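You operate a simulated robot arm through the tools that you are given. There is no shell and no other tool.

You are at the controls of a simulated robot arm. One attempt, no reset.

TASK
Gauge P1, P2 and P3, then dab paint on each tight nut.
Fine: tight is where the yellow gauge won't go in under the nut; turn no nut; gauge and marker go back on the grey mat; leave the other ports as they are.

It is judged by the outcome, as a careful person would: the job done as asked, and still so three seconds after it is handed in. It fails if anything else is knocked over, pushed out of place, dropped, spilled or broken.

THE ROBOT
A 7-joint arm with a three-finger gripper, fixed in place. Base frame: the origin is on the floor under the middle of its stand, x ahead of it, y to its left, z up. Lengths are in mm, angles in rad, forces in N, time in s.
With the tool pointing down near the work surface it reaches from about 480 to 940 mm from the base axis. Its first joint turns from -2.897 to 2.897 rad. Payload 2.69 kg.
The TCP is the grasp point between the finger pads, 29 mm short of the fingertips. In the tool frame z runs along the fingers and y along their closing line. The gripper opens to 120 mm; its body begins 78 mm behind the TCP.
Orientation is told as [roll, pitch, yaw] about the base's x, y, z axes, in that order, counted from this pose: with the fingers straight down and closing along the base's y, the tool's x points along the base's -x, its y along +y and its z along -z.

THE INTERFACE
- The arm moves only by the tool apply_moves. Its argument "plan" is a list of rows, each a list of 3 entries, a list of its own where there are three numbers: the turn, a rotation vector about the tool's x, y, z in rad, then the shift along the tool's x, y, z in mm, then the closure, from 0 (fully open) to 1 (shut). In form: [[[wx, wy, wz], [x, y, z], claw], ...]. A call has 1 to 20 rows; each row shifts and turns the commanded pose from where the row before left it, along the tool's axes as they then stand. Rows are played at 5 a second. More than 50 mm and 0.15 rad between two rows, or a gripper value outside its range, and nothing of the call is played. Where a pose cannot be reached the arm comes as near as it can. A force on the tool above 40 N (or 10 N above the force at the start of the call, whichever is more), or a blocked arm, ends the call early, and 0.2 s more pass. The fingers move at their own pace (about 40 mm/s each) and stop on an object; they squeeze with about 34 N. The grip force told is the motor's: it shows also when the fingers shut on nothing. Time passes only in rows, and 0.2 s behind the last, so rows that do not move let the fingers close. The reply holds the time, the measured pose of the TCP, the force on the tool along the base axes, the opening and the grip force, in the units named above and with some noise, with the torque about the TCP (base axes, N m) and any sound that the robot's microphone picked up.
- Cameras (640 x 400 px; columns grow to the right, rows downward): "scene" is fixed at [40.2, 504.4, 1380.4]; the picture's right is [-0.51, -0.86, 0.00], its down [-0.48, 0.29, -0.83] and it looks along [0.71, -0.43, -0.56] (base axes); focal length 311 px, centre (320, 200). "wrist" rides on the gripper at [63, 0, -104] in the tool frame; the picture's right is [0.01, 1.00, 0.00], its down [-0.83, 0.00, -0.56] and it looks along [-0.56, 0.00, 0.83] (tool axes); focal length 275 px, centre (320, 200). There is no depth. A picture from a camera that has moved, and an enlarged one, comes with that camera's place and axes in the base frame and with its lens. The place of the scene camera against the robot may be out by one fixed shift of up to 25 mm in any direction.
- get_image(camera): a new picture of that camera. It takes no simulated time.
- raise_lower(by): slides the trunk up (or, below 0, down) by that many mm; the arm rides with it, the base frame stays. It gives what a move gives, with no picture.
- close_up(camera, box): a new picture of the part [left, top, right, bottom] of that camera's present view, enlarged. It takes no simulated time.
- finish_job(): hands the job in; it is judged then, once.

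Places have to be worked out from the pictures, the camera data and where the tool is seen. Open the gripper and draw the arm clear of the work before you hand the job in, unless the task says otherwise.

The tools are called after "Call:" as name(argument=value, ...) on one line, values as JSON. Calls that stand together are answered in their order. apply_moves: Moves the arm, as the interface text tells. Its arguments: {"type":"object","properties":{"plan":{"type":"array"}},"required":["plan"]} The other tools are called the same way: raise_lower (by) moves the trunk up or down; get_image (camera) takes a picture; close_up (camera, box) takes an enlarged picture of a part of a camera's view; finish_job () hands the job in.

At the start:

```text
time_s: 0.0
eef_pos: [494.9, 51.7, 1039.6]
tool_rot: [0.002, -0.001, 0.0]
wrist_force: [0.1, 0.0, 0.1]
ft_torque: [-0.01, -0.02, 0.02]
width: 120.2
finger_force: 0.1
trunk travel left (down, up): [-550.0, 63.0]
```

scene: 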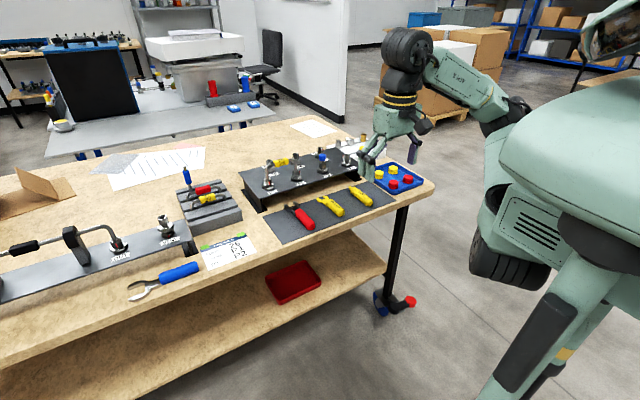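
wrist: 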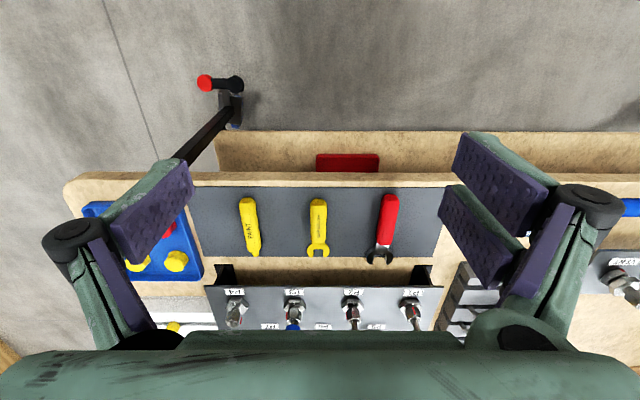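

I start by looking closely at the work area from both cameras.

Call:
close_up(camera="scene", box=[230, 120, 440, 250])

Call:
close_up(camera="wrist", box=[180, 170, 460, 345])

Call:
close_up(camera="scene", box=[0, 160, 260, 320])

```text
3.05 times, centred on (335, 185) of scene
camera zoom: at [40.2, 504.4, 1380.4], right [-0.51, -0.86, 0.0], down [-0.48, 0.29, -0.83], along [0.71, -0.43, -0.56], focal length 948 px, centre (274, 246)
```

zoom: 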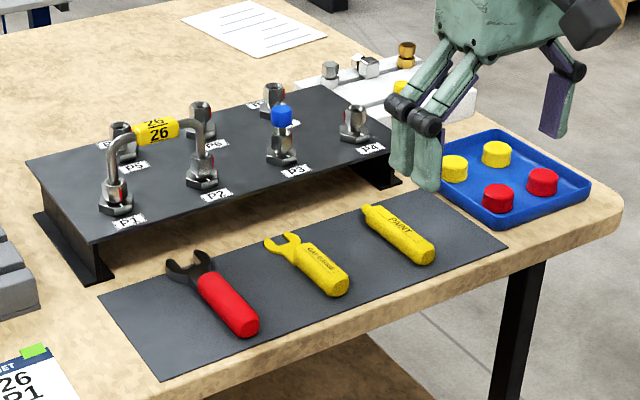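

```text
2.29 times, centred on (320, 258) of wrist
camera zoom: at [432.5, 50.7, 1144.2], right [-0.01, 1.0, 0.0], down [0.83, 0.0, 0.56], along [0.56, 0.0, -0.83], focal length 629 px, centre (320, 69)
```

zoom: 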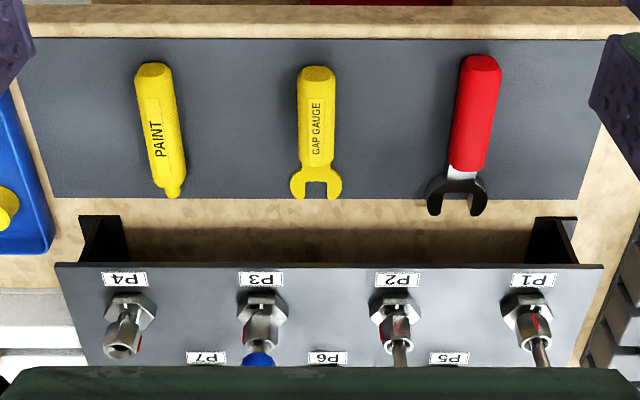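

```text
2.46 times, centred on (130, 240) of scene
camera zoom: at [40.2, 504.4, 1380.4], right [-0.51, -0.86, 0.0], down [-0.48, 0.29, -0.83], along [0.71, -0.43, -0.56], focal length 765 px, centre (788, 102)
```

zoom: 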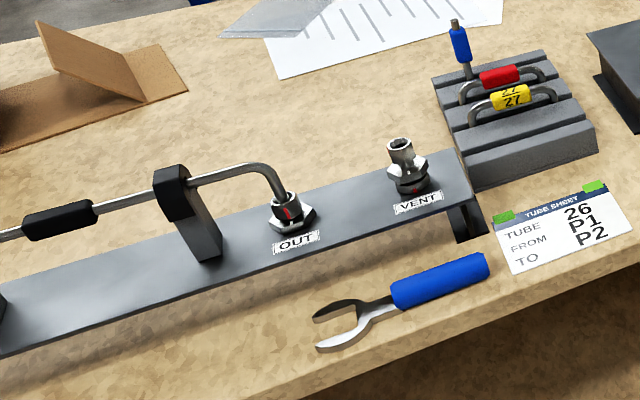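

Handles lie along base x with the fork facing the panel, and the mat is near z≈790, with the nuts around x≈840. I move ahead and tilt the wrist to see the nuts P1–P4 from the front.

Call:
apply_moves(plan=[[[0, 0, 0], [-36, 12, 20], 0], [[0, 0, 0], [-36, 12, 20], 0], [[0, 0, 0], [-36, 12, 20], 0], [[0, 0, 0], [-36, 12, 20], 0], [[0, -0.15, 0], [0, 0, 0], 0], [[0, -0.15, 0], [0, 0, 0], 0], [[0, -0.15, 0], [0, 0, 0], 0], [[0, -0.15, 0], [0, 0, 0], 0], [[0, 0, 0], [0, 0, 0], 0]])

Call:
get_image(camera="wrist")

Call:
get_image(camera="scene")

```text
time_s: 2.0
eef_pos: [638.4, 99.9, 959.1]
tool_rot: [0.0, -0.601, 0.0]
wrist_force: [-0.9, 0.3, -0.3]
ft_torque: [-0.01, 0.0, 0.01]
width: 119.9
finger_force: 0.0
trunk travel left (down, up): [-550.0, 63.0]
```

```text
taken
camera wrist: at [528.5, 98.7, 1010.3], right [0.0, 1.0, 0.0], down [0.37, 0.0, 0.93], along [0.93, 0.0, -0.37], focal length 275 px, centre (320, 200)
```

wrist: 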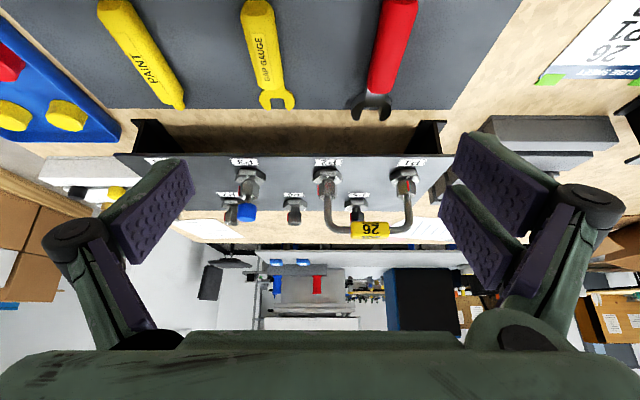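

```text
taken
```

scene: 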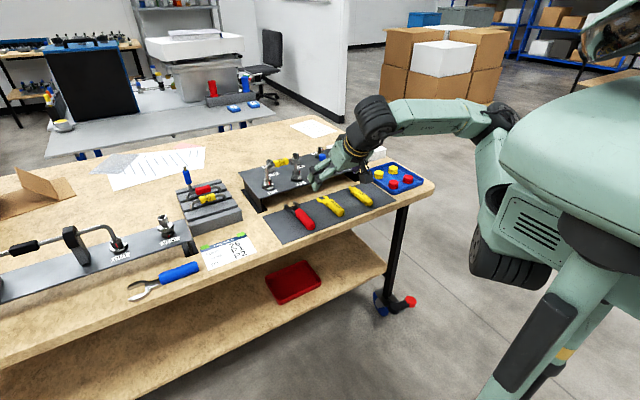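

Good view. I enlarge the nuts.

Call:
close_up(camera="wrist", box=[220, 140, 440, 250])

Call:
close_up(camera="wrist", box=[300, 150, 360, 190])

Call:
close_up(camera="wrist", box=[375, 150, 435, 190])

Call:
close_up(camera="wrist", box=[215, 150, 275, 230])

Call:
close_up(camera="wrist", box=[90, 0, 450, 130])

```text
2.91 times, centred on (330, 195) of wrist
camera zoom: at [528.5, 98.7, 1010.3], right [0.0, 1.0, 0.0], down [0.37, 0.0, 0.93], along [0.93, 0.0, -0.37], focal length 801 px, centre (291, 214)
```

zoom: 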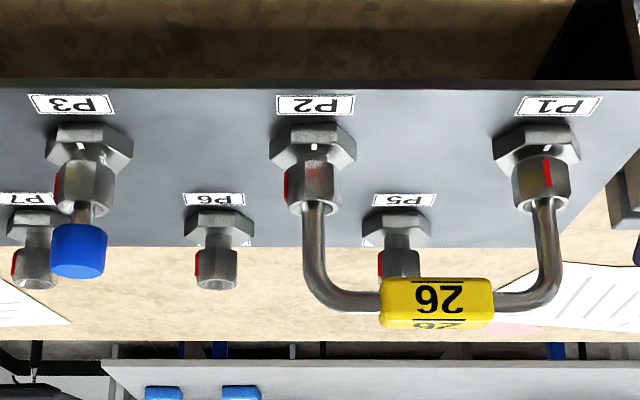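

```text
10.00 times, centred on (330, 170) of wrist
camera zoom: at [528.5, 98.7, 1010.3], right [0.0, 1.0, 0.0], down [0.37, 0.0, 0.93], along [0.93, 0.0, -0.37], focal length 2753 px, centre (220, 500)
```

zoom: 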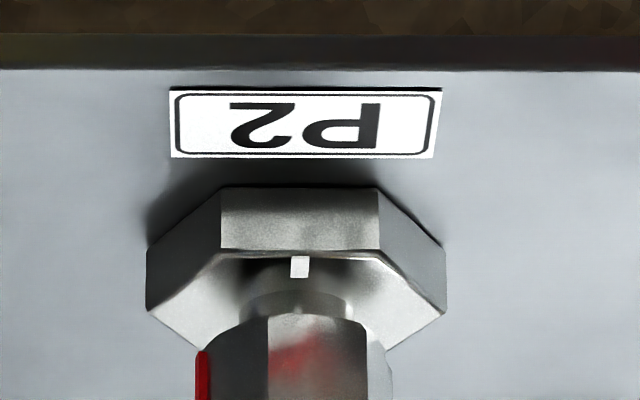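

```text
10.00 times, centred on (405, 170) of wrist
camera zoom: at [528.5, 98.7, 1010.3], right [0.0, 1.0, 0.0], down [0.37, 0.0, 0.93], along [0.93, 0.0, -0.37], focal length 2753 px, centre (-530, 500)
```

zoom: 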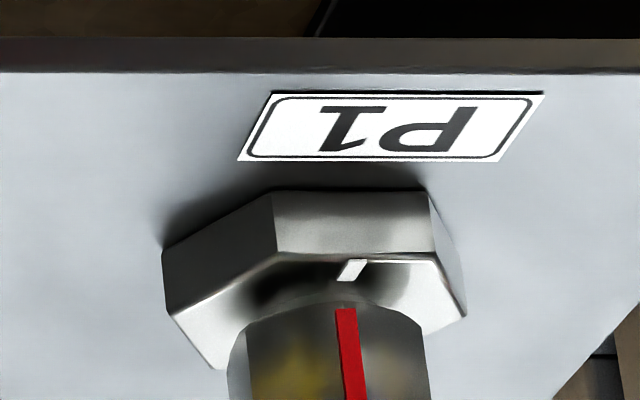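

```text
5.00 times, centred on (245, 190) of wrist
camera zoom: at [528.5, 98.7, 1010.3], right [0.0, 1.0, 0.0], down [0.37, 0.0, 0.93], along [0.93, 0.0, -0.37], focal length 1376 px, centre (695, 250)
```

zoom: 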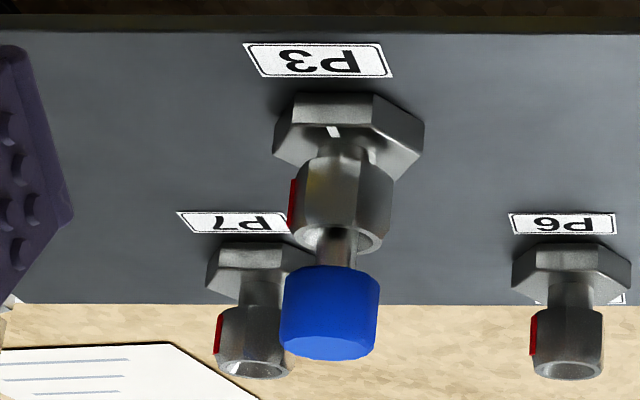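

```text
1.78 times, centred on (270, 65) of wrist
camera zoom: at [528.5, 98.7, 1010.3], right [0.0, 1.0, 0.0], down [0.37, 0.0, 0.93], along [0.93, 0.0, -0.37], focal length 489 px, centre (409, 440)
```

zoom: 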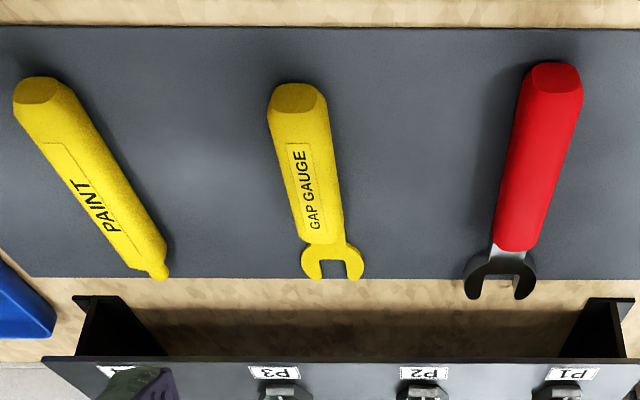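

Triangulating the two wrist views puts the panel top at z≈844 and the P1/P2/P3 nut axes near x≈858, y≈210/108/7. The gauge runs from about x=665 to 792 at y≈47 on the mat, so I return to vertical above its handle for a closer look.

Call:
apply_moves(plan=[[[0, 0.15, 0], [0, 0, 0], 0], [[0, 0.15, 0], [0, 0, 0], 0], [[0, 0.15, 0], [0, 0, 0], 0], [[0, 0.15, 0], [0, 0, 0], 0], [[0, 0, 0], [-27, -26, 28], 0], [[0, 0, 0], [-27, -26, 28], 0], [[0, 0, 0], [0, 0, 0], 0]])

Call:
get_image(camera="wrist")

Call:
close_up(camera="wrist", box=[250, 80, 390, 240])

Call:
close_up(camera="scene", box=[300, 170, 400, 240])

```text
time_s: 3.6
eef_pos: [693.2, 48.2, 902.5]
tool_rot: [0.0, 0.0, 0.001]
wrist_force: [1.0, 0.6, 1.0]
ft_torque: [-0.03, 0.01, -0.03]
width: 120.1
finger_force: 0.1
trunk travel left (down, up): [-550.0, 63.0]
```

```text
taken
camera wrist: at [631.1, 47.1, 1007.4], right [-0.01, 1.0, 0.0], down [0.83, 0.0, 0.56], along [0.56, 0.0, -0.83], focal length 275 px, centre (320, 200)
```

wrist: 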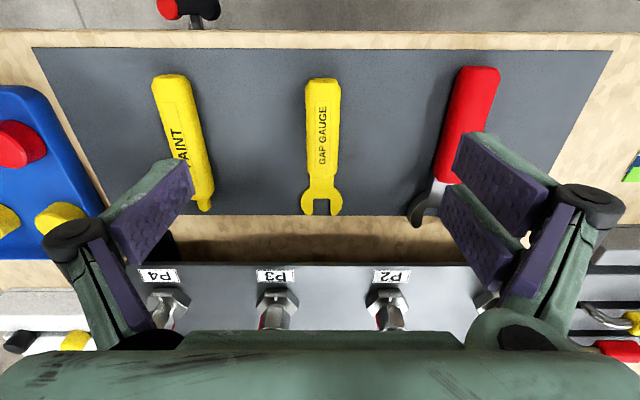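

```text
2.50 times, centred on (320, 160) of wrist
camera zoom: at [631.1, 47.1, 1007.4], right [-0.01, 1.0, 0.0], down [0.83, 0.0, 0.56], along [0.56, 0.0, -0.83], focal length 688 px, centre (320, 300)
```

zoom: 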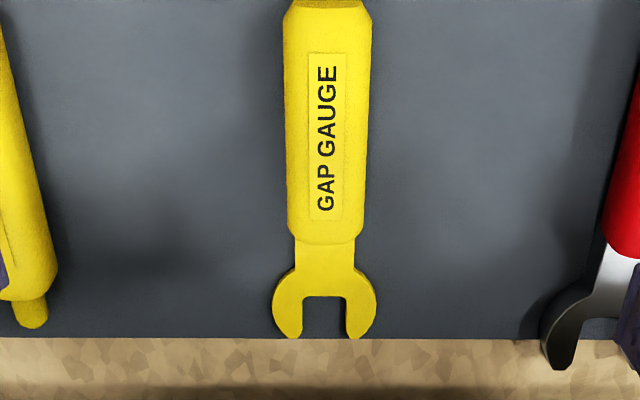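

```text
5.71 times, centred on (350, 205) of scene
camera zoom: at [40.2, 504.4, 1380.4], right [-0.51, -0.86, 0.0], down [-0.48, 0.29, -0.83], along [0.71, -0.43, -0.56], focal length 1777 px, centre (149, 171)
```

zoom: 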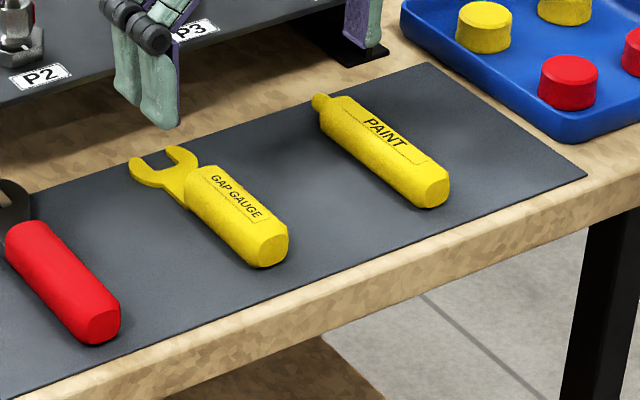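

The mat top comes out at z≈781 and the gauge handle spans x≈668–752 with the fork tips near x≈803. I zoom in hard on the gauge head to see its plate height and slot.

Call:
close_up(camera="scene", box=[318, 190, 354, 220])

Call:
close_up(camera="wrist", box=[295, 160, 347, 222])

Call:
close_up(camera="scene", box=[255, 145, 345, 195])

```text
13.33 times, centred on (336, 205) of scene
camera zoom: at [40.2, 504.4, 1380.4], right [-0.51, -0.86, 0.0], down [-0.48, 0.29, -0.83], along [0.71, -0.43, -0.56], focal length 4145 px, centre (107, 133)
```

zoom: 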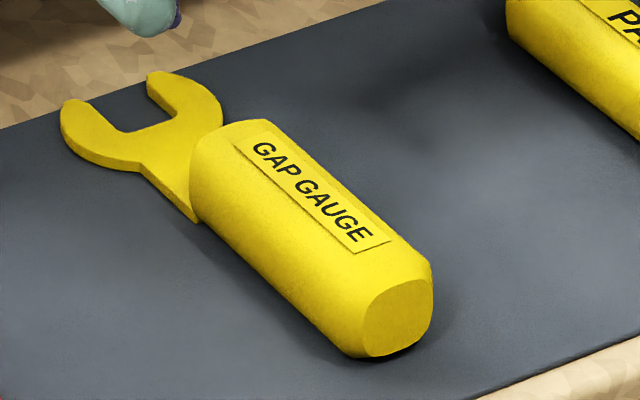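

```text
6.45 times, centred on (321, 191) of wrist
camera zoom: at [631.1, 47.1, 1007.4], right [-0.01, 1.0, 0.0], down [0.83, 0.0, 0.56], along [0.56, 0.0, -0.83], focal length 1776 px, centre (314, 258)
```

zoom: 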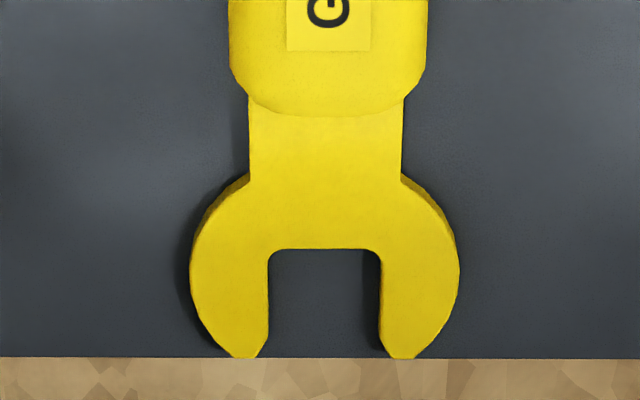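

```text
7.11 times, centred on (300, 170) of scene
camera zoom: at [40.2, 504.4, 1380.4], right [-0.51, -0.86, 0.0], down [-0.48, 0.29, -0.83], along [0.71, -0.43, -0.56], focal length 2211 px, centre (462, 413)
```

zoom: 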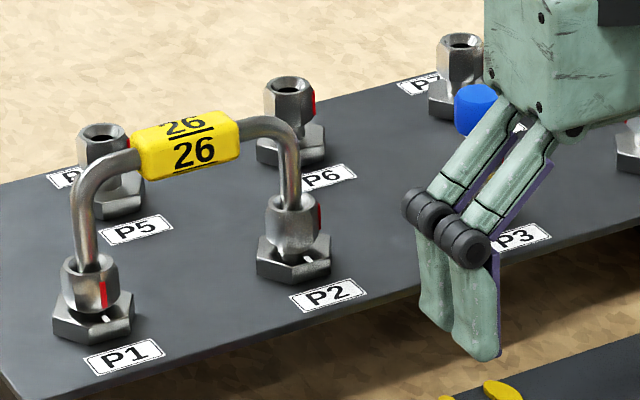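

The fork is a thin plate near the bottom of the handle, with a slot about 17 mm wide and 20 mm deep, and the handle is about 25 mm wide. I part-close the fingers to ~75 mm and come down over the handle, stopping short for a check.

Call:
apply_moves(plan=[[[0, 0, 0], [-7, 0.7, 0], 0.37], [[0, 0, 0], [0, 0, 24], 0.37], [[0, 0, 0], [0, 0, 24], 0.37], [[0, 0, 0], [0, 0, 22], 0.37], [[0, 0, 0], [0, 0, 0], 0.37], [[0, 0, 0], [0, 0, 0], 0.37]])

Call:
get_image(camera="wrist")

Call:
close_up(camera="scene", box=[290, 160, 400, 240])

```text
time_s: 5.0
eef_pos: [699.3, 50.0, 832.5]
tool_rot: [0.0, -0.002, 0.001]
wrist_force: [0.1, 0.3, -0.4]
ft_torque: [-0.02, -0.01, -0.01]
width: 75.5
finger_force: 0.0
trunk travel left (down, up): [-550.0, 63.0]
```

```text
taken
camera wrist: at [637.3, 48.2, 938.0], right [-0.01, 1.0, 0.0], down [0.83, 0.0, 0.56], along [0.56, 0.0, -0.83], focal length 275 px, centre (320, 200)
```

wrist: 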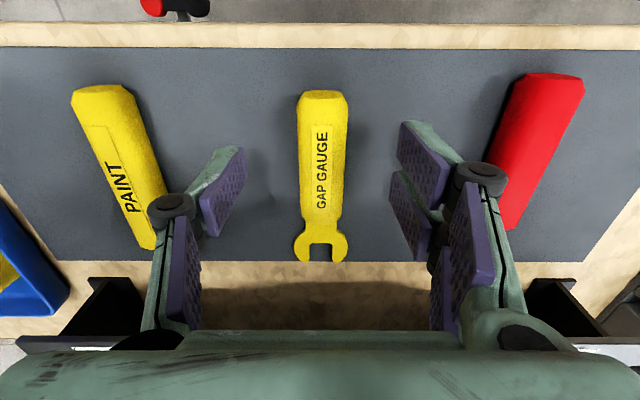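

```text
5.00 times, centred on (345, 200) of scene
camera zoom: at [40.2, 504.4, 1380.4], right [-0.51, -0.86, 0.0], down [-0.48, 0.29, -0.83], along [0.71, -0.43, -0.56], focal length 1554 px, centre (195, 200)
```

zoom: 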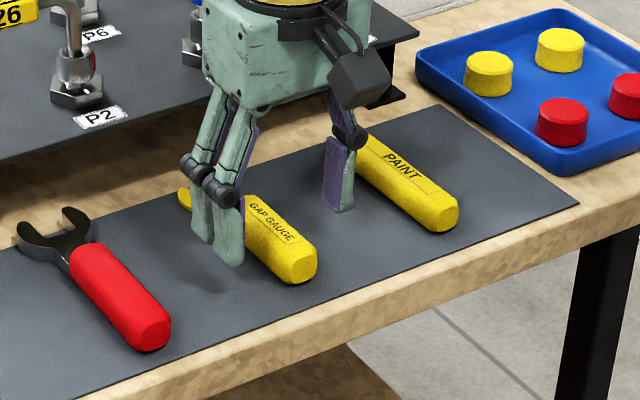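

The fingers straddle the handle centrally. I descend 16 mm more so the tips sit a few mm above the mat.

Call:
apply_moves(plan=[[[0, 0, 0], [0, -1, 6], 0.37], [[0, 0, 0], [0, 0, 5], 0.37], [[0, 0, 0], [0, 0, 5], 0.37], [[0, 0, 0], [0, 0, 0], 0.37]])

Call:
close_up(camera="scene", box=[310, 175, 370, 220])

Call:
get_image(camera="wrist")

```text
time_s: 6.0
eef_pos: [700.6, 47.0, 816.9]
tool_rot: [0.0, 0.0, -0.001]
wrist_force: [-0.6, 1.0, 0.5]
ft_torque: [0.04, -0.02, 0.03]
width: 75.7
finger_force: 0.0
trunk travel left (down, up): [-550.0, 63.0]
```

```text
8.89 times, centred on (340, 198) of scene
camera zoom: at [40.2, 504.4, 1380.4], right [-0.51, -0.86, 0.0], down [-0.48, 0.29, -0.83], along [0.71, -0.43, -0.56], focal length 2764 px, centre (142, 222)
```

zoom: 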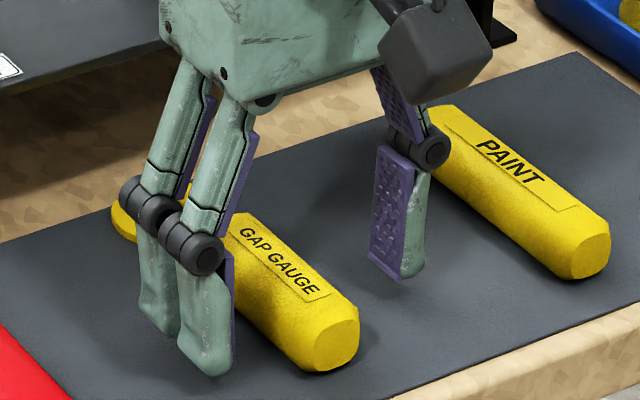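

```text
taken
camera wrist: at [637.2, 46.7, 922.3], right [-0.01, 1.0, 0.0], down [0.83, 0.0, 0.56], along [0.56, 0.0, -0.83], focal length 275 px, centre (320, 200)
```

wrist: 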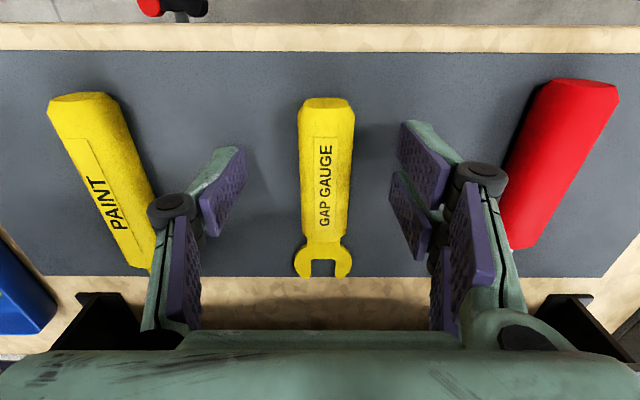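

Clear on both sides. I lower 3 mm more and close on the handle.

Call:
apply_moves(plan=[[[0, 0, 0], [0, 1, 3], 0.37], [[0, 0, 0], [0, 0, 0], 0.6], [[0, 0, 0], [0, 0, 0], 0.75], [[0, 0, 0], [0, 0, 0], 1], [[0, 0, 0], [0, 0, 0], 1], [[0, 0, 0], [0, 0, 0], 1], [[0, 0, 0], [0, 0, 0], 1]])

Call:
get_image(camera="wrist")

Call:
close_up(camera="scene", box=[310, 175, 370, 220])

```text
time_s: 7.6
eef_pos: [698.6, 50.1, 813.6]
tool_rot: [0.0, 0.0, -0.001]
wrist_force: [0.7, 1.2, -0.4]
ft_torque: [-0.01, -0.04, -0.02]
width: 24.9
finger_force: 33.8
trunk travel left (down, up): [-550.0, 63.0]
```

```text
taken
camera wrist: at [637.3, 47.9, 919.4], right [-0.01, 1.0, 0.0], down [0.83, 0.0, 0.56], along [0.56, 0.0, -0.83], focal length 275 px, centre (320, 200)
```

wrist: 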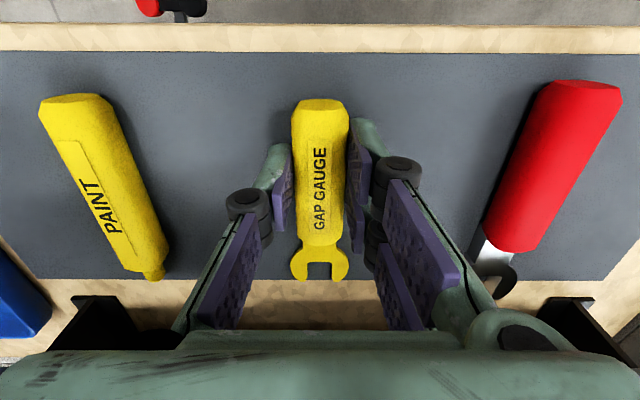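

```text
8.89 times, centred on (340, 198) of scene
camera zoom: at [40.2, 504.4, 1380.4], right [-0.51, -0.86, 0.0], down [-0.48, 0.29, -0.83], along [0.71, -0.43, -0.56], focal length 2764 px, centre (142, 222)
```

zoom: 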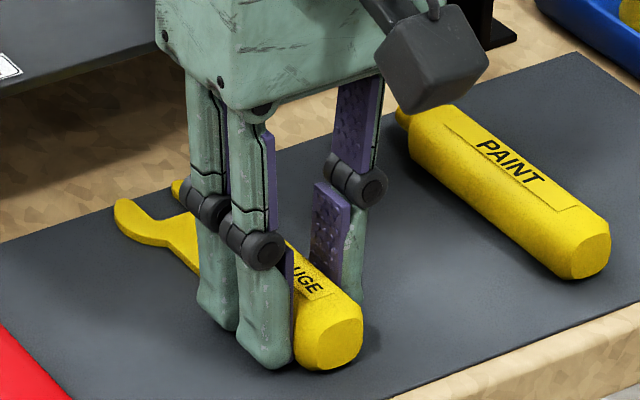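

Gripped at 24.9 mm width. The fork tips are close to the panel's front edge, so I lift slightly, back off 25 mm, then rise.

Call:
apply_moves(plan=[[[0, 0, 0], [0, 0, -6], 1], [[0, 0, 0], [0, 0, -6], 1], [[0, 0, 0], [25, 0, -10], 1], [[0, 0, 0], [0, 0, -30], 1], [[0, 0, 0], [0, 0, -40], 1], [[0, 0, 0], [0, 0, -30], 1], [[0, 0, 0], [0, 0, 0], 1]])

Call:
get_image(camera="wrist")

Call:
get_image(camera="scene")

```text
time_s: 9.2
eef_pos: [675.2, 50.2, 936.3]
tool_rot: [0.0, 0.0, -0.001]
wrist_force: [0.3, 0.7, -0.8]
ft_torque: [-0.01, 0.02, 0.0]
width: 25.1
finger_force: 33.9
trunk travel left (down, up): [-550.0, 63.0]
```

```text
taken
camera wrist: at [612.2, 48.7, 1041.4], right [-0.01, 1.0, 0.0], down [0.83, 0.0, 0.56], along [0.56, 0.0, -0.83], focal length 275 px, centre (320, 200)
```

wrist: 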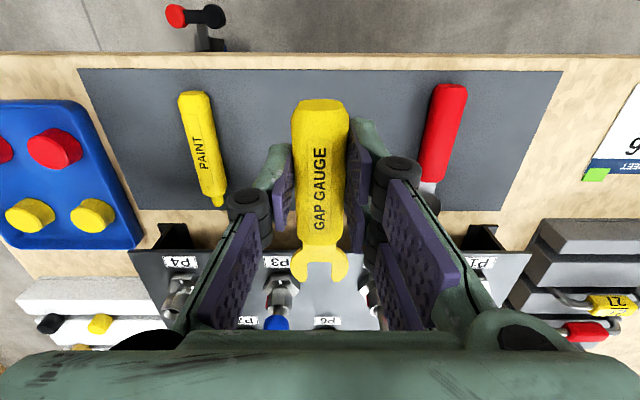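

```text
taken
```

scene: 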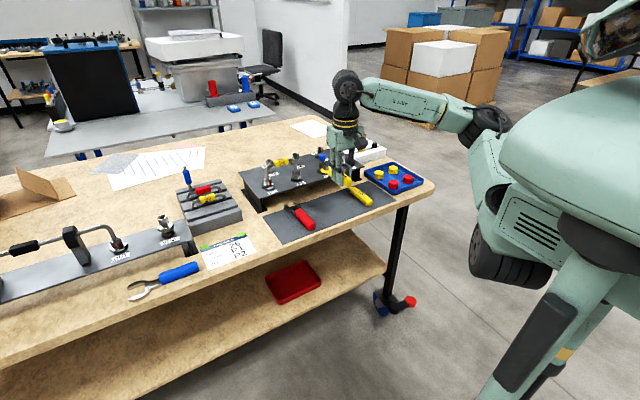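

The gauge is securely held. I enlarge the fork in the wrist view to calibrate its tip relative to the tool, and look at it from the scene camera.

Call:
close_up(camera="wrist", box=[270, 200, 370, 300])

Call:
close_up(camera="scene", box=[310, 140, 380, 200])

```text
4.00 times, centred on (320, 250) of wrist
camera zoom: at [612.2, 48.7, 1041.4], right [-0.01, 1.0, 0.0], down [0.83, 0.0, 0.56], along [0.56, 0.0, -0.83], focal length 1101 px, centre (320, 0)
```

zoom: 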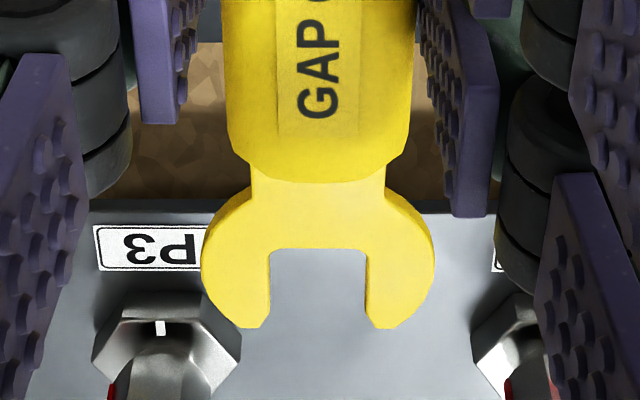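

```text
6.67 times, centred on (345, 170) of scene
camera zoom: at [40.2, 504.4, 1380.4], right [-0.51, -0.86, 0.0], down [-0.48, 0.29, -0.83], along [0.71, -0.43, -0.56], focal length 2073 px, centre (153, 400)
```

zoom: 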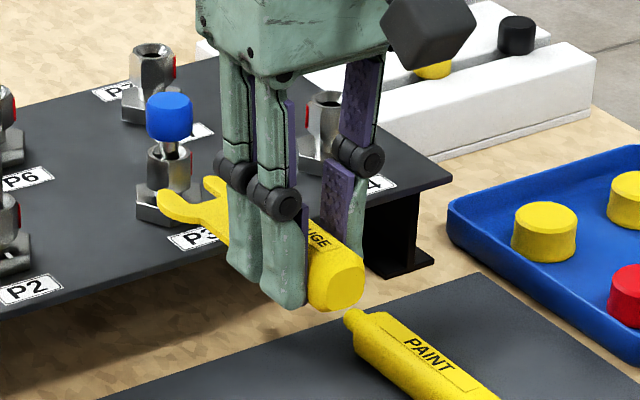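

Slot centre sits on the camera axis within ~0.5 mm; fork tips are ~97 mm ahead of the TCP. Before approaching I look at the three nut gaps with the scene camera at high magnification.

Call:
close_up(camera="scene", box=[258, 170, 282, 190])

Call:
close_up(camera="scene", box=[286, 162, 310, 182])

Call:
close_up(camera="scene", box=[310, 152, 340, 177])

```text
16.00 times, centred on (270, 180) of scene
camera zoom: at [40.2, 504.4, 1380.4], right [-0.51, -0.86, 0.0], down [-0.48, 0.29, -0.83], along [0.71, -0.43, -0.56], focal length 4974 px, centre (1120, 520)
```

zoom: 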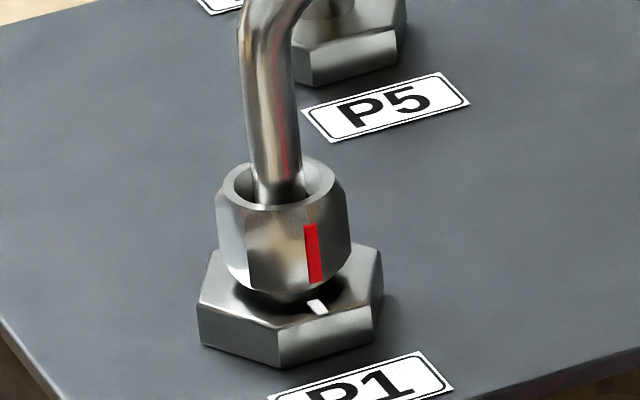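

```text
16.00 times, centred on (298, 172) of scene
camera zoom: at [40.2, 504.4, 1380.4], right [-0.51, -0.86, 0.0], down [-0.48, 0.29, -0.83], along [0.71, -0.43, -0.56], focal length 4974 px, centre (672, 648)
```

zoom: 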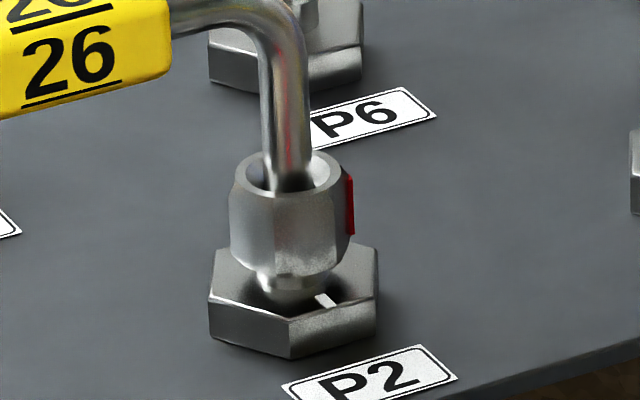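

```text
16.00 times, centred on (325, 164) of scene
camera zoom: at [40.2, 504.4, 1380.4], right [-0.51, -0.86, 0.0], down [-0.48, 0.29, -0.83], along [0.71, -0.43, -0.56], focal length 4974 px, centre (240, 768)
```

zoom: 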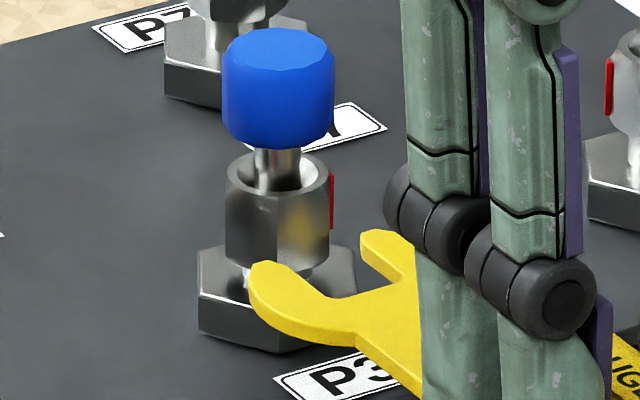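

P1's nut sits lowest and P2 shows the most neck, but the gauge has to decide. I bring the fork in front of P2 (y≈108.5), tips about 10 mm short of the hex and slightly above the gap height.

Call:
apply_moves(plan=[[[0, 0, 0], [0, 29.8, 0], 1], [[0, 0, 0], [0, 29.8, 0], 1], [[0, 0, 0], [-28, 0, 0], 1], [[0, 0, 0], [-28, 0, 0], 1], [[0, 0, 0], [0, 0, 15], 1], [[0, 0, 0], [0, 0, 15], 1], [[0, 0, 0], [0, 0, 14], 1], [[0, 0, 0], [0, 0, 0], 1]])

Call:
get_image(camera="wrist")

Call:
close_up(camera="wrist", box=[260, 230, 380, 340])

Call:
close_up(camera="scene", box=[280, 155, 330, 195])

```text
time_s: 11.0
eef_pos: [730.5, 108.4, 892.6]
tool_rot: [0.001, 0.0, 0.002]
wrist_force: [-0.9, -0.3, -1.0]
ft_torque: [-0.02, -0.01, -0.02]
width: 24.9
finger_force: 33.9
trunk travel left (down, up): [-550.0, 63.0]
```

```text
taken
camera wrist: at [668.5, 106.8, 997.2], right [-0.01, 1.0, 0.0], down [0.83, 0.0, 0.56], along [0.56, 0.0, -0.83], focal length 275 px, centre (320, 200)
```

wrist: 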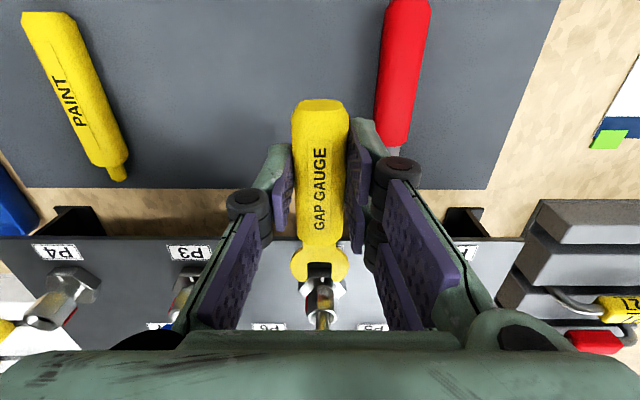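

```text
3.64 times, centred on (320, 285) of wrist
camera zoom: at [668.5, 106.8, 997.2], right [-0.01, 1.0, 0.0], down [0.83, 0.0, 0.56], along [0.56, 0.0, -0.83], focal length 1001 px, centre (320, -109)
```

zoom: 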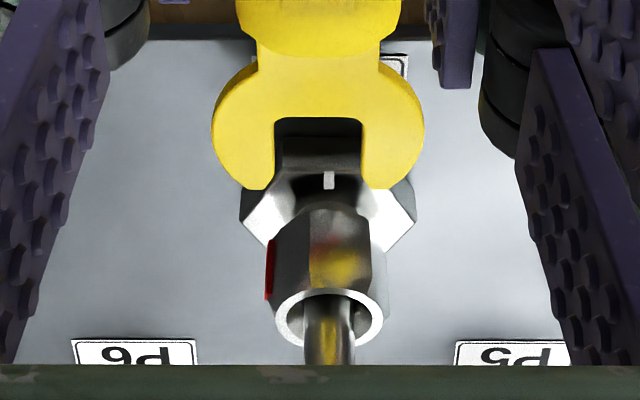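

```text
10.00 times, centred on (305, 175) of scene
camera zoom: at [40.2, 504.4, 1380.4], right [-0.51, -0.86, 0.0], down [-0.48, 0.29, -0.83], along [0.71, -0.43, -0.56], focal length 3109 px, centre (470, 450)
```

zoom: 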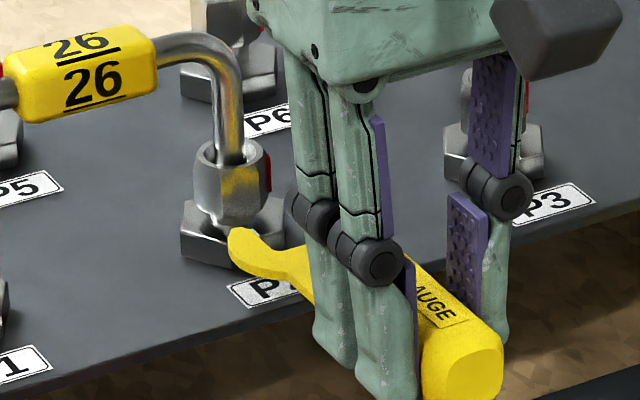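

P2's neck lies about 2.2 mm to the +y side of the slot centre. I shift over, bring the tips to just over the hex rim, and lower a little.

Call:
apply_moves(plan=[[[0, 0, 0], [0, 2.2, 0], 1], [[0, 0, 0], [-6, 0, 0], 1], [[0, 0, 0], [-5, 0, 0], 1], [[0, 0, 0], [0, 0, 2], 1], [[0, 0, 0], [0, 0, 1.5], 1], [[0, 0, 0], [0, 0, 0], 1]])

Call:
close_up(camera="wrist", box=[270, 240, 370, 340])

Call:
close_up(camera="scene", box=[285, 165, 315, 190])

```text
time_s: 12.4
eef_pos: [742.1, 111.1, 888.3]
tool_rot: [-0.002, -0.001, 0.002]
wrist_force: [0.1, -0.1, -0.6]
ft_torque: [0.01, -0.01, 0.0]
width: 24.8
finger_force: 33.8
trunk travel left (down, up): [-550.0, 63.0]
```

```text
4.00 times, centred on (320, 290) of wrist
camera zoom: at [679.2, 109.7, 993.6], right [-0.01, 1.0, 0.0], down [0.83, 0.0, 0.56], along [0.56, 0.0, -0.83], focal length 1101 px, centre (320, -160)
```

zoom: 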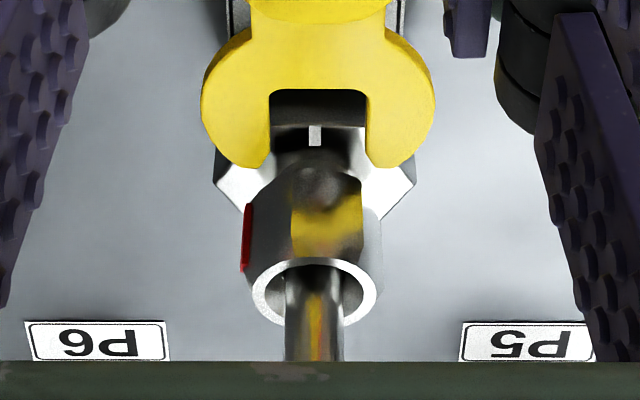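

```text
16.00 times, centred on (300, 178) of scene
camera zoom: at [40.2, 504.4, 1380.4], right [-0.51, -0.86, 0.0], down [-0.48, 0.29, -0.83], along [0.71, -0.43, -0.56], focal length 4974 px, centre (640, 560)
```

zoom: 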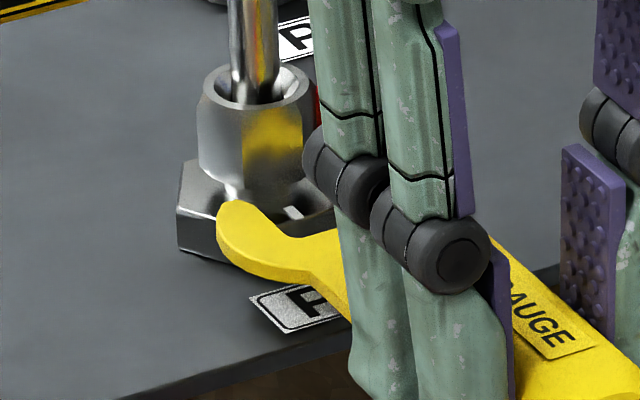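

Now the fork is ~0.7 mm too far to +y. I correct that, advance 4 mm so the prong tips overlap the hex rim ahead of the nut, and lower gently to find the hex top.

Call:
apply_moves(plan=[[[0, 0, 0], [0, -0.7, 0], 1], [[0, 0, 0], [-4, 0, 0], 1], [[0, 0, 0], [0, 0, 1], 1], [[0, 0, 0], [0, 0, 1], 1], [[0, 0, 0], [0, 0, 0], 1]])

Call:
close_up(camera="wrist", box=[270, 240, 370, 340])

Call:
close_up(camera="scene", box=[287, 167, 311, 187])

```text
time_s: 13.6
eef_pos: [746.1, 110.3, 887.4]
tool_rot: [0.002, -0.004, 0.0]
wrist_force: [0.0, 0.9, 2.1]
ft_torque: [-0.03, -0.29, 0.06]
width: 25.2
finger_force: 33.7
trunk travel left (down, up): [-550.0, 63.0]
```

```text
4.00 times, centred on (320, 290) of wrist
camera zoom: at [683.4, 108.9, 992.1], right [-0.01, 1.0, 0.0], down [0.83, 0.0, 0.56], along [0.56, 0.0, -0.83], focal length 1101 px, centre (320, -160)
```

zoom: 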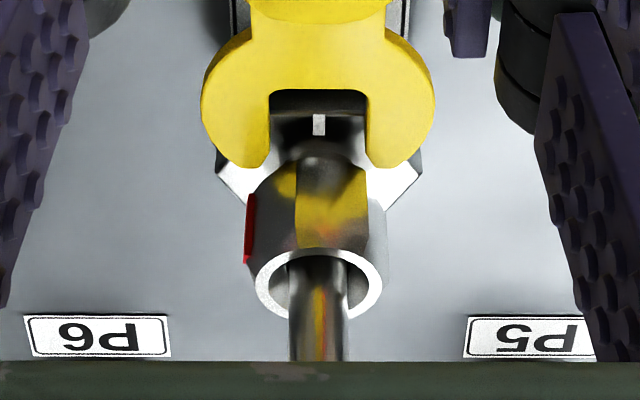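

```text
16.00 times, centred on (299, 177) of scene
camera zoom: at [40.2, 504.4, 1380.4], right [-0.51, -0.86, 0.0], down [-0.48, 0.29, -0.83], along [0.71, -0.43, -0.56], focal length 4974 px, centre (656, 568)
```

zoom: 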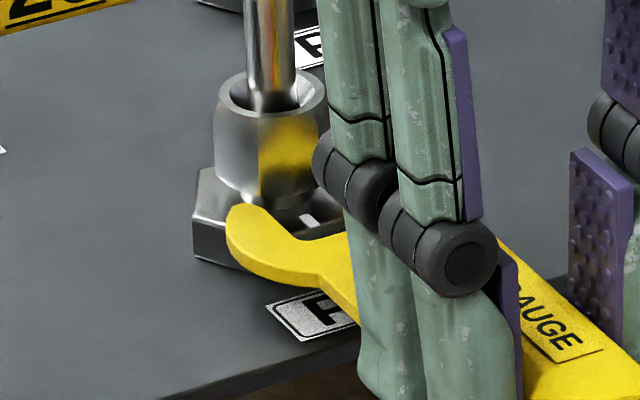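

Light contact: Fz≈2 N with pitch torque −0.29, so the plate's tips now rest on P2's hex top, laterally aligned. I ease up 0.4 mm and push forward in 1 mm steps.

Call:
apply_moves(plan=[[[0, 0, 0], [0, 0, -0.4], 1], [[0, 0, 0], [-1, 0, 0], 1], [[0, 0, 0], [-1, 0, 0], 1], [[0, 0, 0], [-1, 0, 0], 1], [[0, 0, 0], [-1, 0, 0], 1], [[0, 0, 0], [0, 0, 0], 1]])

Call:
close_up(camera="wrist", box=[270, 240, 370, 340])

```text
time_s: 15.0
eef_pos: [749.6, 108.8, 887.0]
tool_rot: [0.001, 0.0, -0.001]
wrist_force: [-1.7, -0.5, 1.9]
ft_torque: [-0.01, -0.08, -0.05]
width: 25.0
finger_force: 33.4
trunk travel left (down, up): [-550.0, 63.0]
```

```text
4.00 times, centred on (320, 290) of wrist
camera zoom: at [687.1, 108.5, 992.1], right [-0.01, 1.0, 0.0], down [0.83, 0.0, 0.56], along [0.56, 0.0, -0.83], focal length 1101 px, centre (320, -160)
```

zoom: 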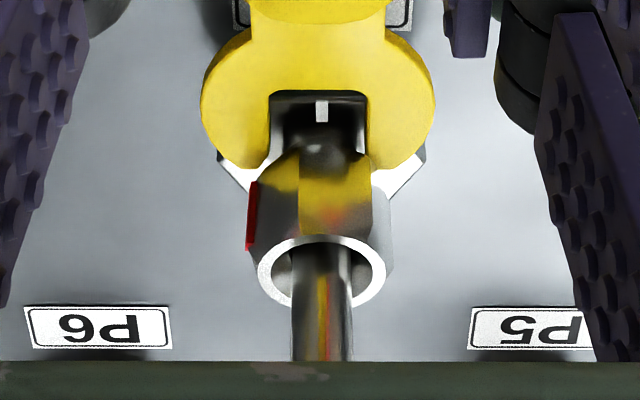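

Only light friction so far with tips near x≈850. I continue forward in small steps.

Call:
apply_moves(plan=[[[0, 0, 0], [-1, 0.3, 0], 1], [[0, 0, 0], [-1, 0, 0], 1], [[0, 0, 0], [-1, 0, 0], 1], [[0, 0, 0], [-1, 0, 0], 1], [[0, 0, 0], [0, 0, 0], 1]])

Call:
close_up(camera="wrist", box=[270, 240, 370, 340])

Call:
close_up(camera="scene", box=[287, 167, 311, 187])

```text
time_s: 16.2
eef_pos: [753.6, 109.9, 887.3]
tool_rot: [-0.001, -0.001, 0.002]
wrist_force: [-0.7, 0.1, -0.3]
ft_torque: [0.01, 0.0, 0.0]
width: 25.1
finger_force: 34.5
trunk travel left (down, up): [-550.0, 63.0]
```

```text
4.00 times, centred on (320, 290) of wrist
camera zoom: at [691.3, 108.9, 992.1], right [-0.01, 1.0, 0.0], down [0.83, 0.0, 0.56], along [0.56, 0.0, -0.83], focal length 1101 px, centre (320, -160)
```

zoom: 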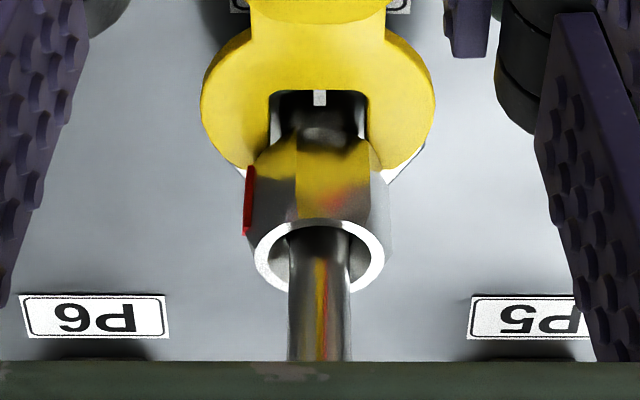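

```text
16.00 times, centred on (299, 177) of scene
camera zoom: at [40.2, 504.4, 1380.4], right [-0.51, -0.86, 0.0], down [-0.48, 0.29, -0.83], along [0.71, -0.43, -0.56], focal length 4974 px, centre (656, 568)
```

zoom: 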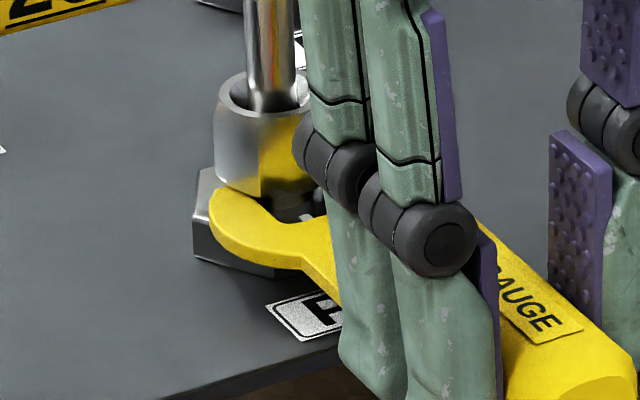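

No resistance: the prongs are sliding beneath P2's nut. I advance further to confirm it really goes in.

Call:
apply_moves(plan=[[[0, 0, 0], [-1.5, 0, 0], 1], [[0, 0, 0], [-1.5, 0, 0], 1], [[0, 0, 0], [-1.5, 0, 0], 1], [[0, 0, 0], [-1.5, 0, 0], 1], [[0, 0, 0], [-1.5, 0, 0], 1], [[0, 0, 0], [0, 0, 0], 1]])

Call:
close_up(camera="wrist", box=[270, 240, 370, 340])

Call:
close_up(camera="scene", box=[287, 167, 311, 187])

```text
time_s: 17.6
eef_pos: [762.2, 110.0, 887.5]
tool_rot: [0.001, 0.0, 0.002]
wrist_force: [-1.1, 0.5, 0.2]
ft_torque: [0.02, -0.05, 0.03]
width: 24.9
finger_force: 34.3
trunk travel left (down, up): [-550.0, 63.0]
```

```text
4.00 times, centred on (320, 290) of wrist
camera zoom: at [698.9, 109.3, 992.1], right [-0.01, 1.0, 0.0], down [0.83, 0.0, 0.56], along [0.56, 0.0, -0.83], focal length 1101 px, centre (320, -160)
```

zoom: 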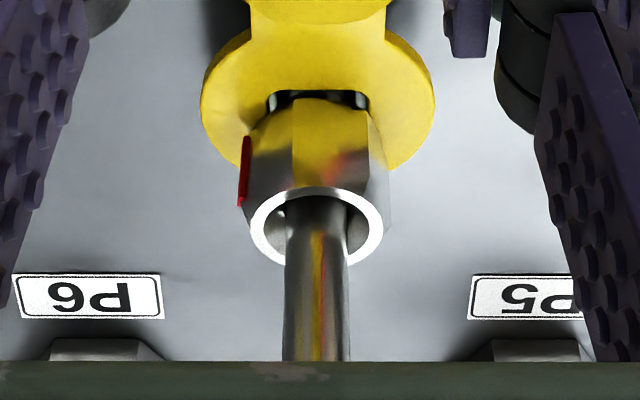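

```text
16.00 times, centred on (299, 177) of scene
camera zoom: at [40.2, 504.4, 1380.4], right [-0.51, -0.86, 0.0], down [-0.48, 0.29, -0.83], along [0.71, -0.43, -0.56], focal length 4974 px, centre (656, 568)
```

zoom: 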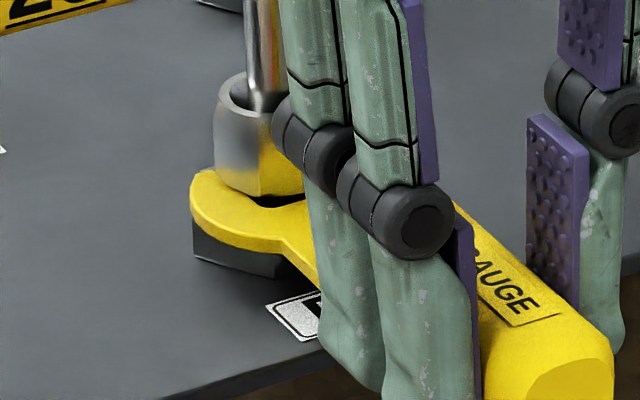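

The fork slides right under P2's nut with no force — P2 is loose. I seat it 5 mm deeper to be sure, then withdraw straight back.

Call:
apply_moves(plan=[[[0, 0, 0], [-1.5, -0.3, 0], 1], [[0, 0, 0], [-1.5, 0, 0], 1], [[0, 0, 0], [-1.5, 0, 0], 1], [[0, 0, 0], [0, 0, 0], 1]])

Call:
close_up(camera="wrist", box=[270, 240, 370, 340])

```text
time_s: 18.6
eef_pos: [766.1, 109.7, 886.9]
tool_rot: [0.001, 0.001, 0.001]
wrist_force: [-3.4, -0.9, -0.6]
ft_torque: [-0.02, 0.15, -0.04]
width: 24.6
finger_force: 34.1
trunk travel left (down, up): [-550.0, 63.0]
```

```text
4.00 times, centred on (320, 290) of wrist
camera zoom: at [703.2, 108.9, 992.2], right [-0.01, 1.0, 0.0], down [0.83, 0.0, 0.56], along [0.56, 0.0, -0.83], focal length 1101 px, centre (320, -160)
```

zoom: 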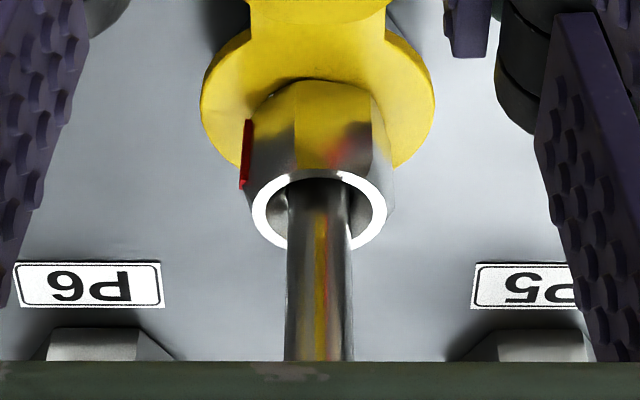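

Fully seated against the neck (slot bottom touching, −3.4 N): P2 = loose, no paint. I withdraw straight back, lift 5 mm and shift 100 mm across to P3.

Call:
apply_moves(plan=[[[0, 0, 0], [3, 0, 0], 1], [[0, 0, 0], [6, 0, 0], 1], [[0, 0, 0], [6, 0, 0], 1], [[0, 0, 0], [10, 0, 0], 1], [[0, 0, 0], [10, 0, 0], 1], [[0, 0, 0], [0, 0, -5], 1], [[0, 0, 0], [0, -34, 0], 1], [[0, 0, 0], [0, -33, 0], 1], [[0, 0, 0], [0, -33, 0], 1], [[0, 0, 0], [0, 0, 0], 1]])

Call:
close_up(camera="wrist", box=[260, 230, 380, 340])

Call:
close_up(camera="scene", box=[255, 140, 355, 210])

```text
time_s: 20.8
eef_pos: [730.1, 9.2, 893.9]
tool_rot: [-0.002, 0.0, 0.001]
wrist_force: [0.7, 0.2, -0.9]
ft_torque: [0.0, 0.01, 0.0]
width: 24.9
finger_force: 34.6
trunk travel left (down, up): [-550.0, 63.0]
```

```text
3.64 times, centred on (320, 285) of wrist
camera zoom: at [668.7, 8.5, 998.0], right [-0.01, 1.0, 0.0], down [0.83, 0.0, 0.56], along [0.56, 0.0, -0.83], focal length 1001 px, centre (320, -109)
```

zoom: 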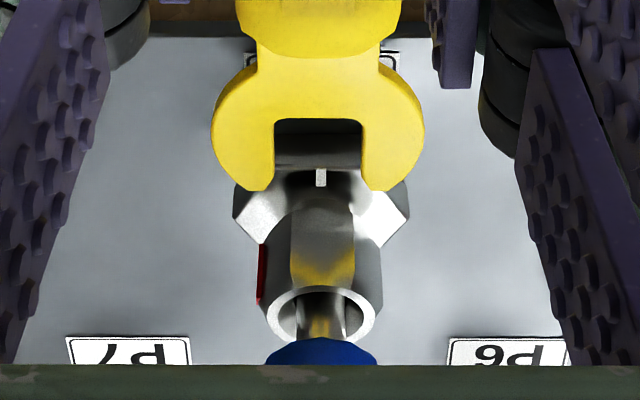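

```text
5.71 times, centred on (305, 175) of scene
camera zoom: at [40.2, 504.4, 1380.4], right [-0.51, -0.86, 0.0], down [-0.48, 0.29, -0.83], along [0.71, -0.43, -0.56], focal length 1777 px, centre (406, 343)
```

zoom: 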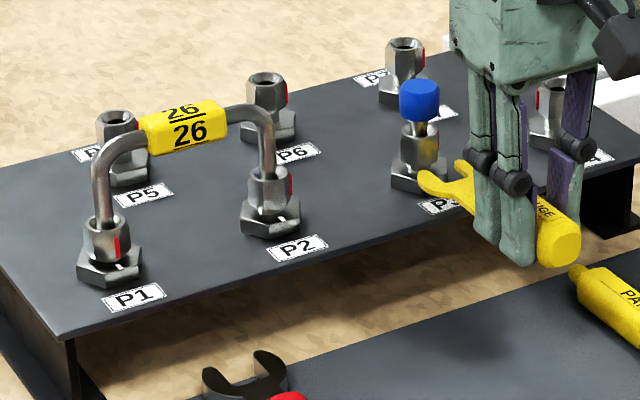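

P2 looks undisturbed. P3's axis is ~0.6 mm to +y of the slot; I correct, go over its hex rim and settle to the same height found at P2.

Call:
apply_moves(plan=[[[0, 0, 0], [0, 0.6, 0], 1], [[0, 0, 0], [-8, 0, 0], 1], [[0, 0, 0], [-7, 0, 0], 1], [[0, 0, 0], [0, 0, 2], 1], [[0, 0, 0], [0, 0, 2], 1], [[0, 0, 0], [0, 0, 1], 1], [[0, 0, 0], [0, 0, 0], 1]])

Call:
close_up(camera="wrist", box=[270, 240, 370, 340])

Call:
close_up(camera="scene", box=[313, 155, 343, 180])

```text
time_s: 22.4
eef_pos: [746.8, 11.1, 886.8]
tool_rot: [-0.001, 0.001, -0.001]
wrist_force: [-0.9, 0.2, 0.1]
ft_torque: [-0.02, -0.08, 0.05]
width: 25.2
finger_force: 34.2
trunk travel left (down, up): [-550.0, 63.0]
```

```text
4.00 times, centred on (320, 290) of wrist
camera zoom: at [683.5, 9.2, 992.1], right [-0.01, 1.0, 0.0], down [0.83, 0.0, 0.56], along [0.56, 0.0, -0.83], focal length 1101 px, centre (320, -160)
```

zoom: 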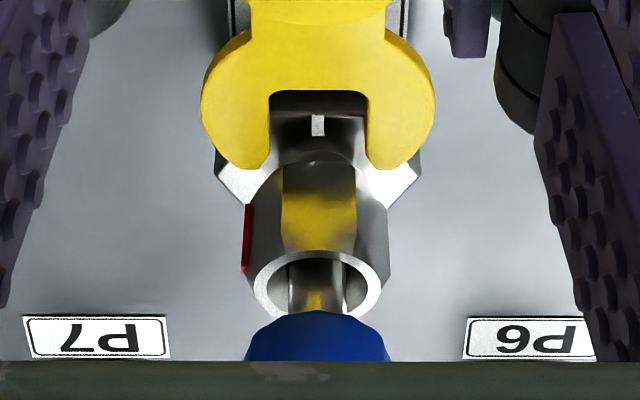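

```text
16.00 times, centred on (328, 168) of scene
camera zoom: at [40.2, 504.4, 1380.4], right [-0.51, -0.86, 0.0], down [-0.48, 0.29, -0.83], along [0.71, -0.43, -0.56], focal length 4974 px, centre (192, 720)
```

zoom: 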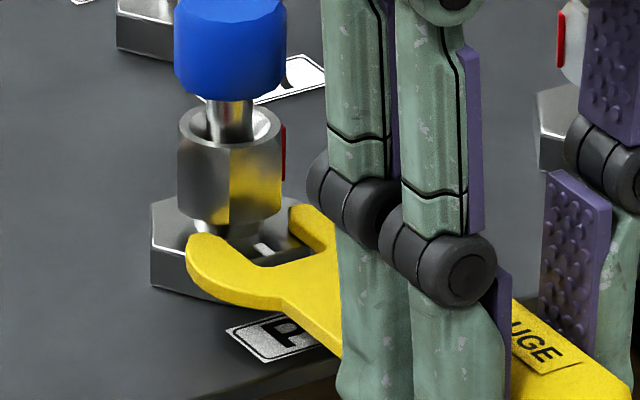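

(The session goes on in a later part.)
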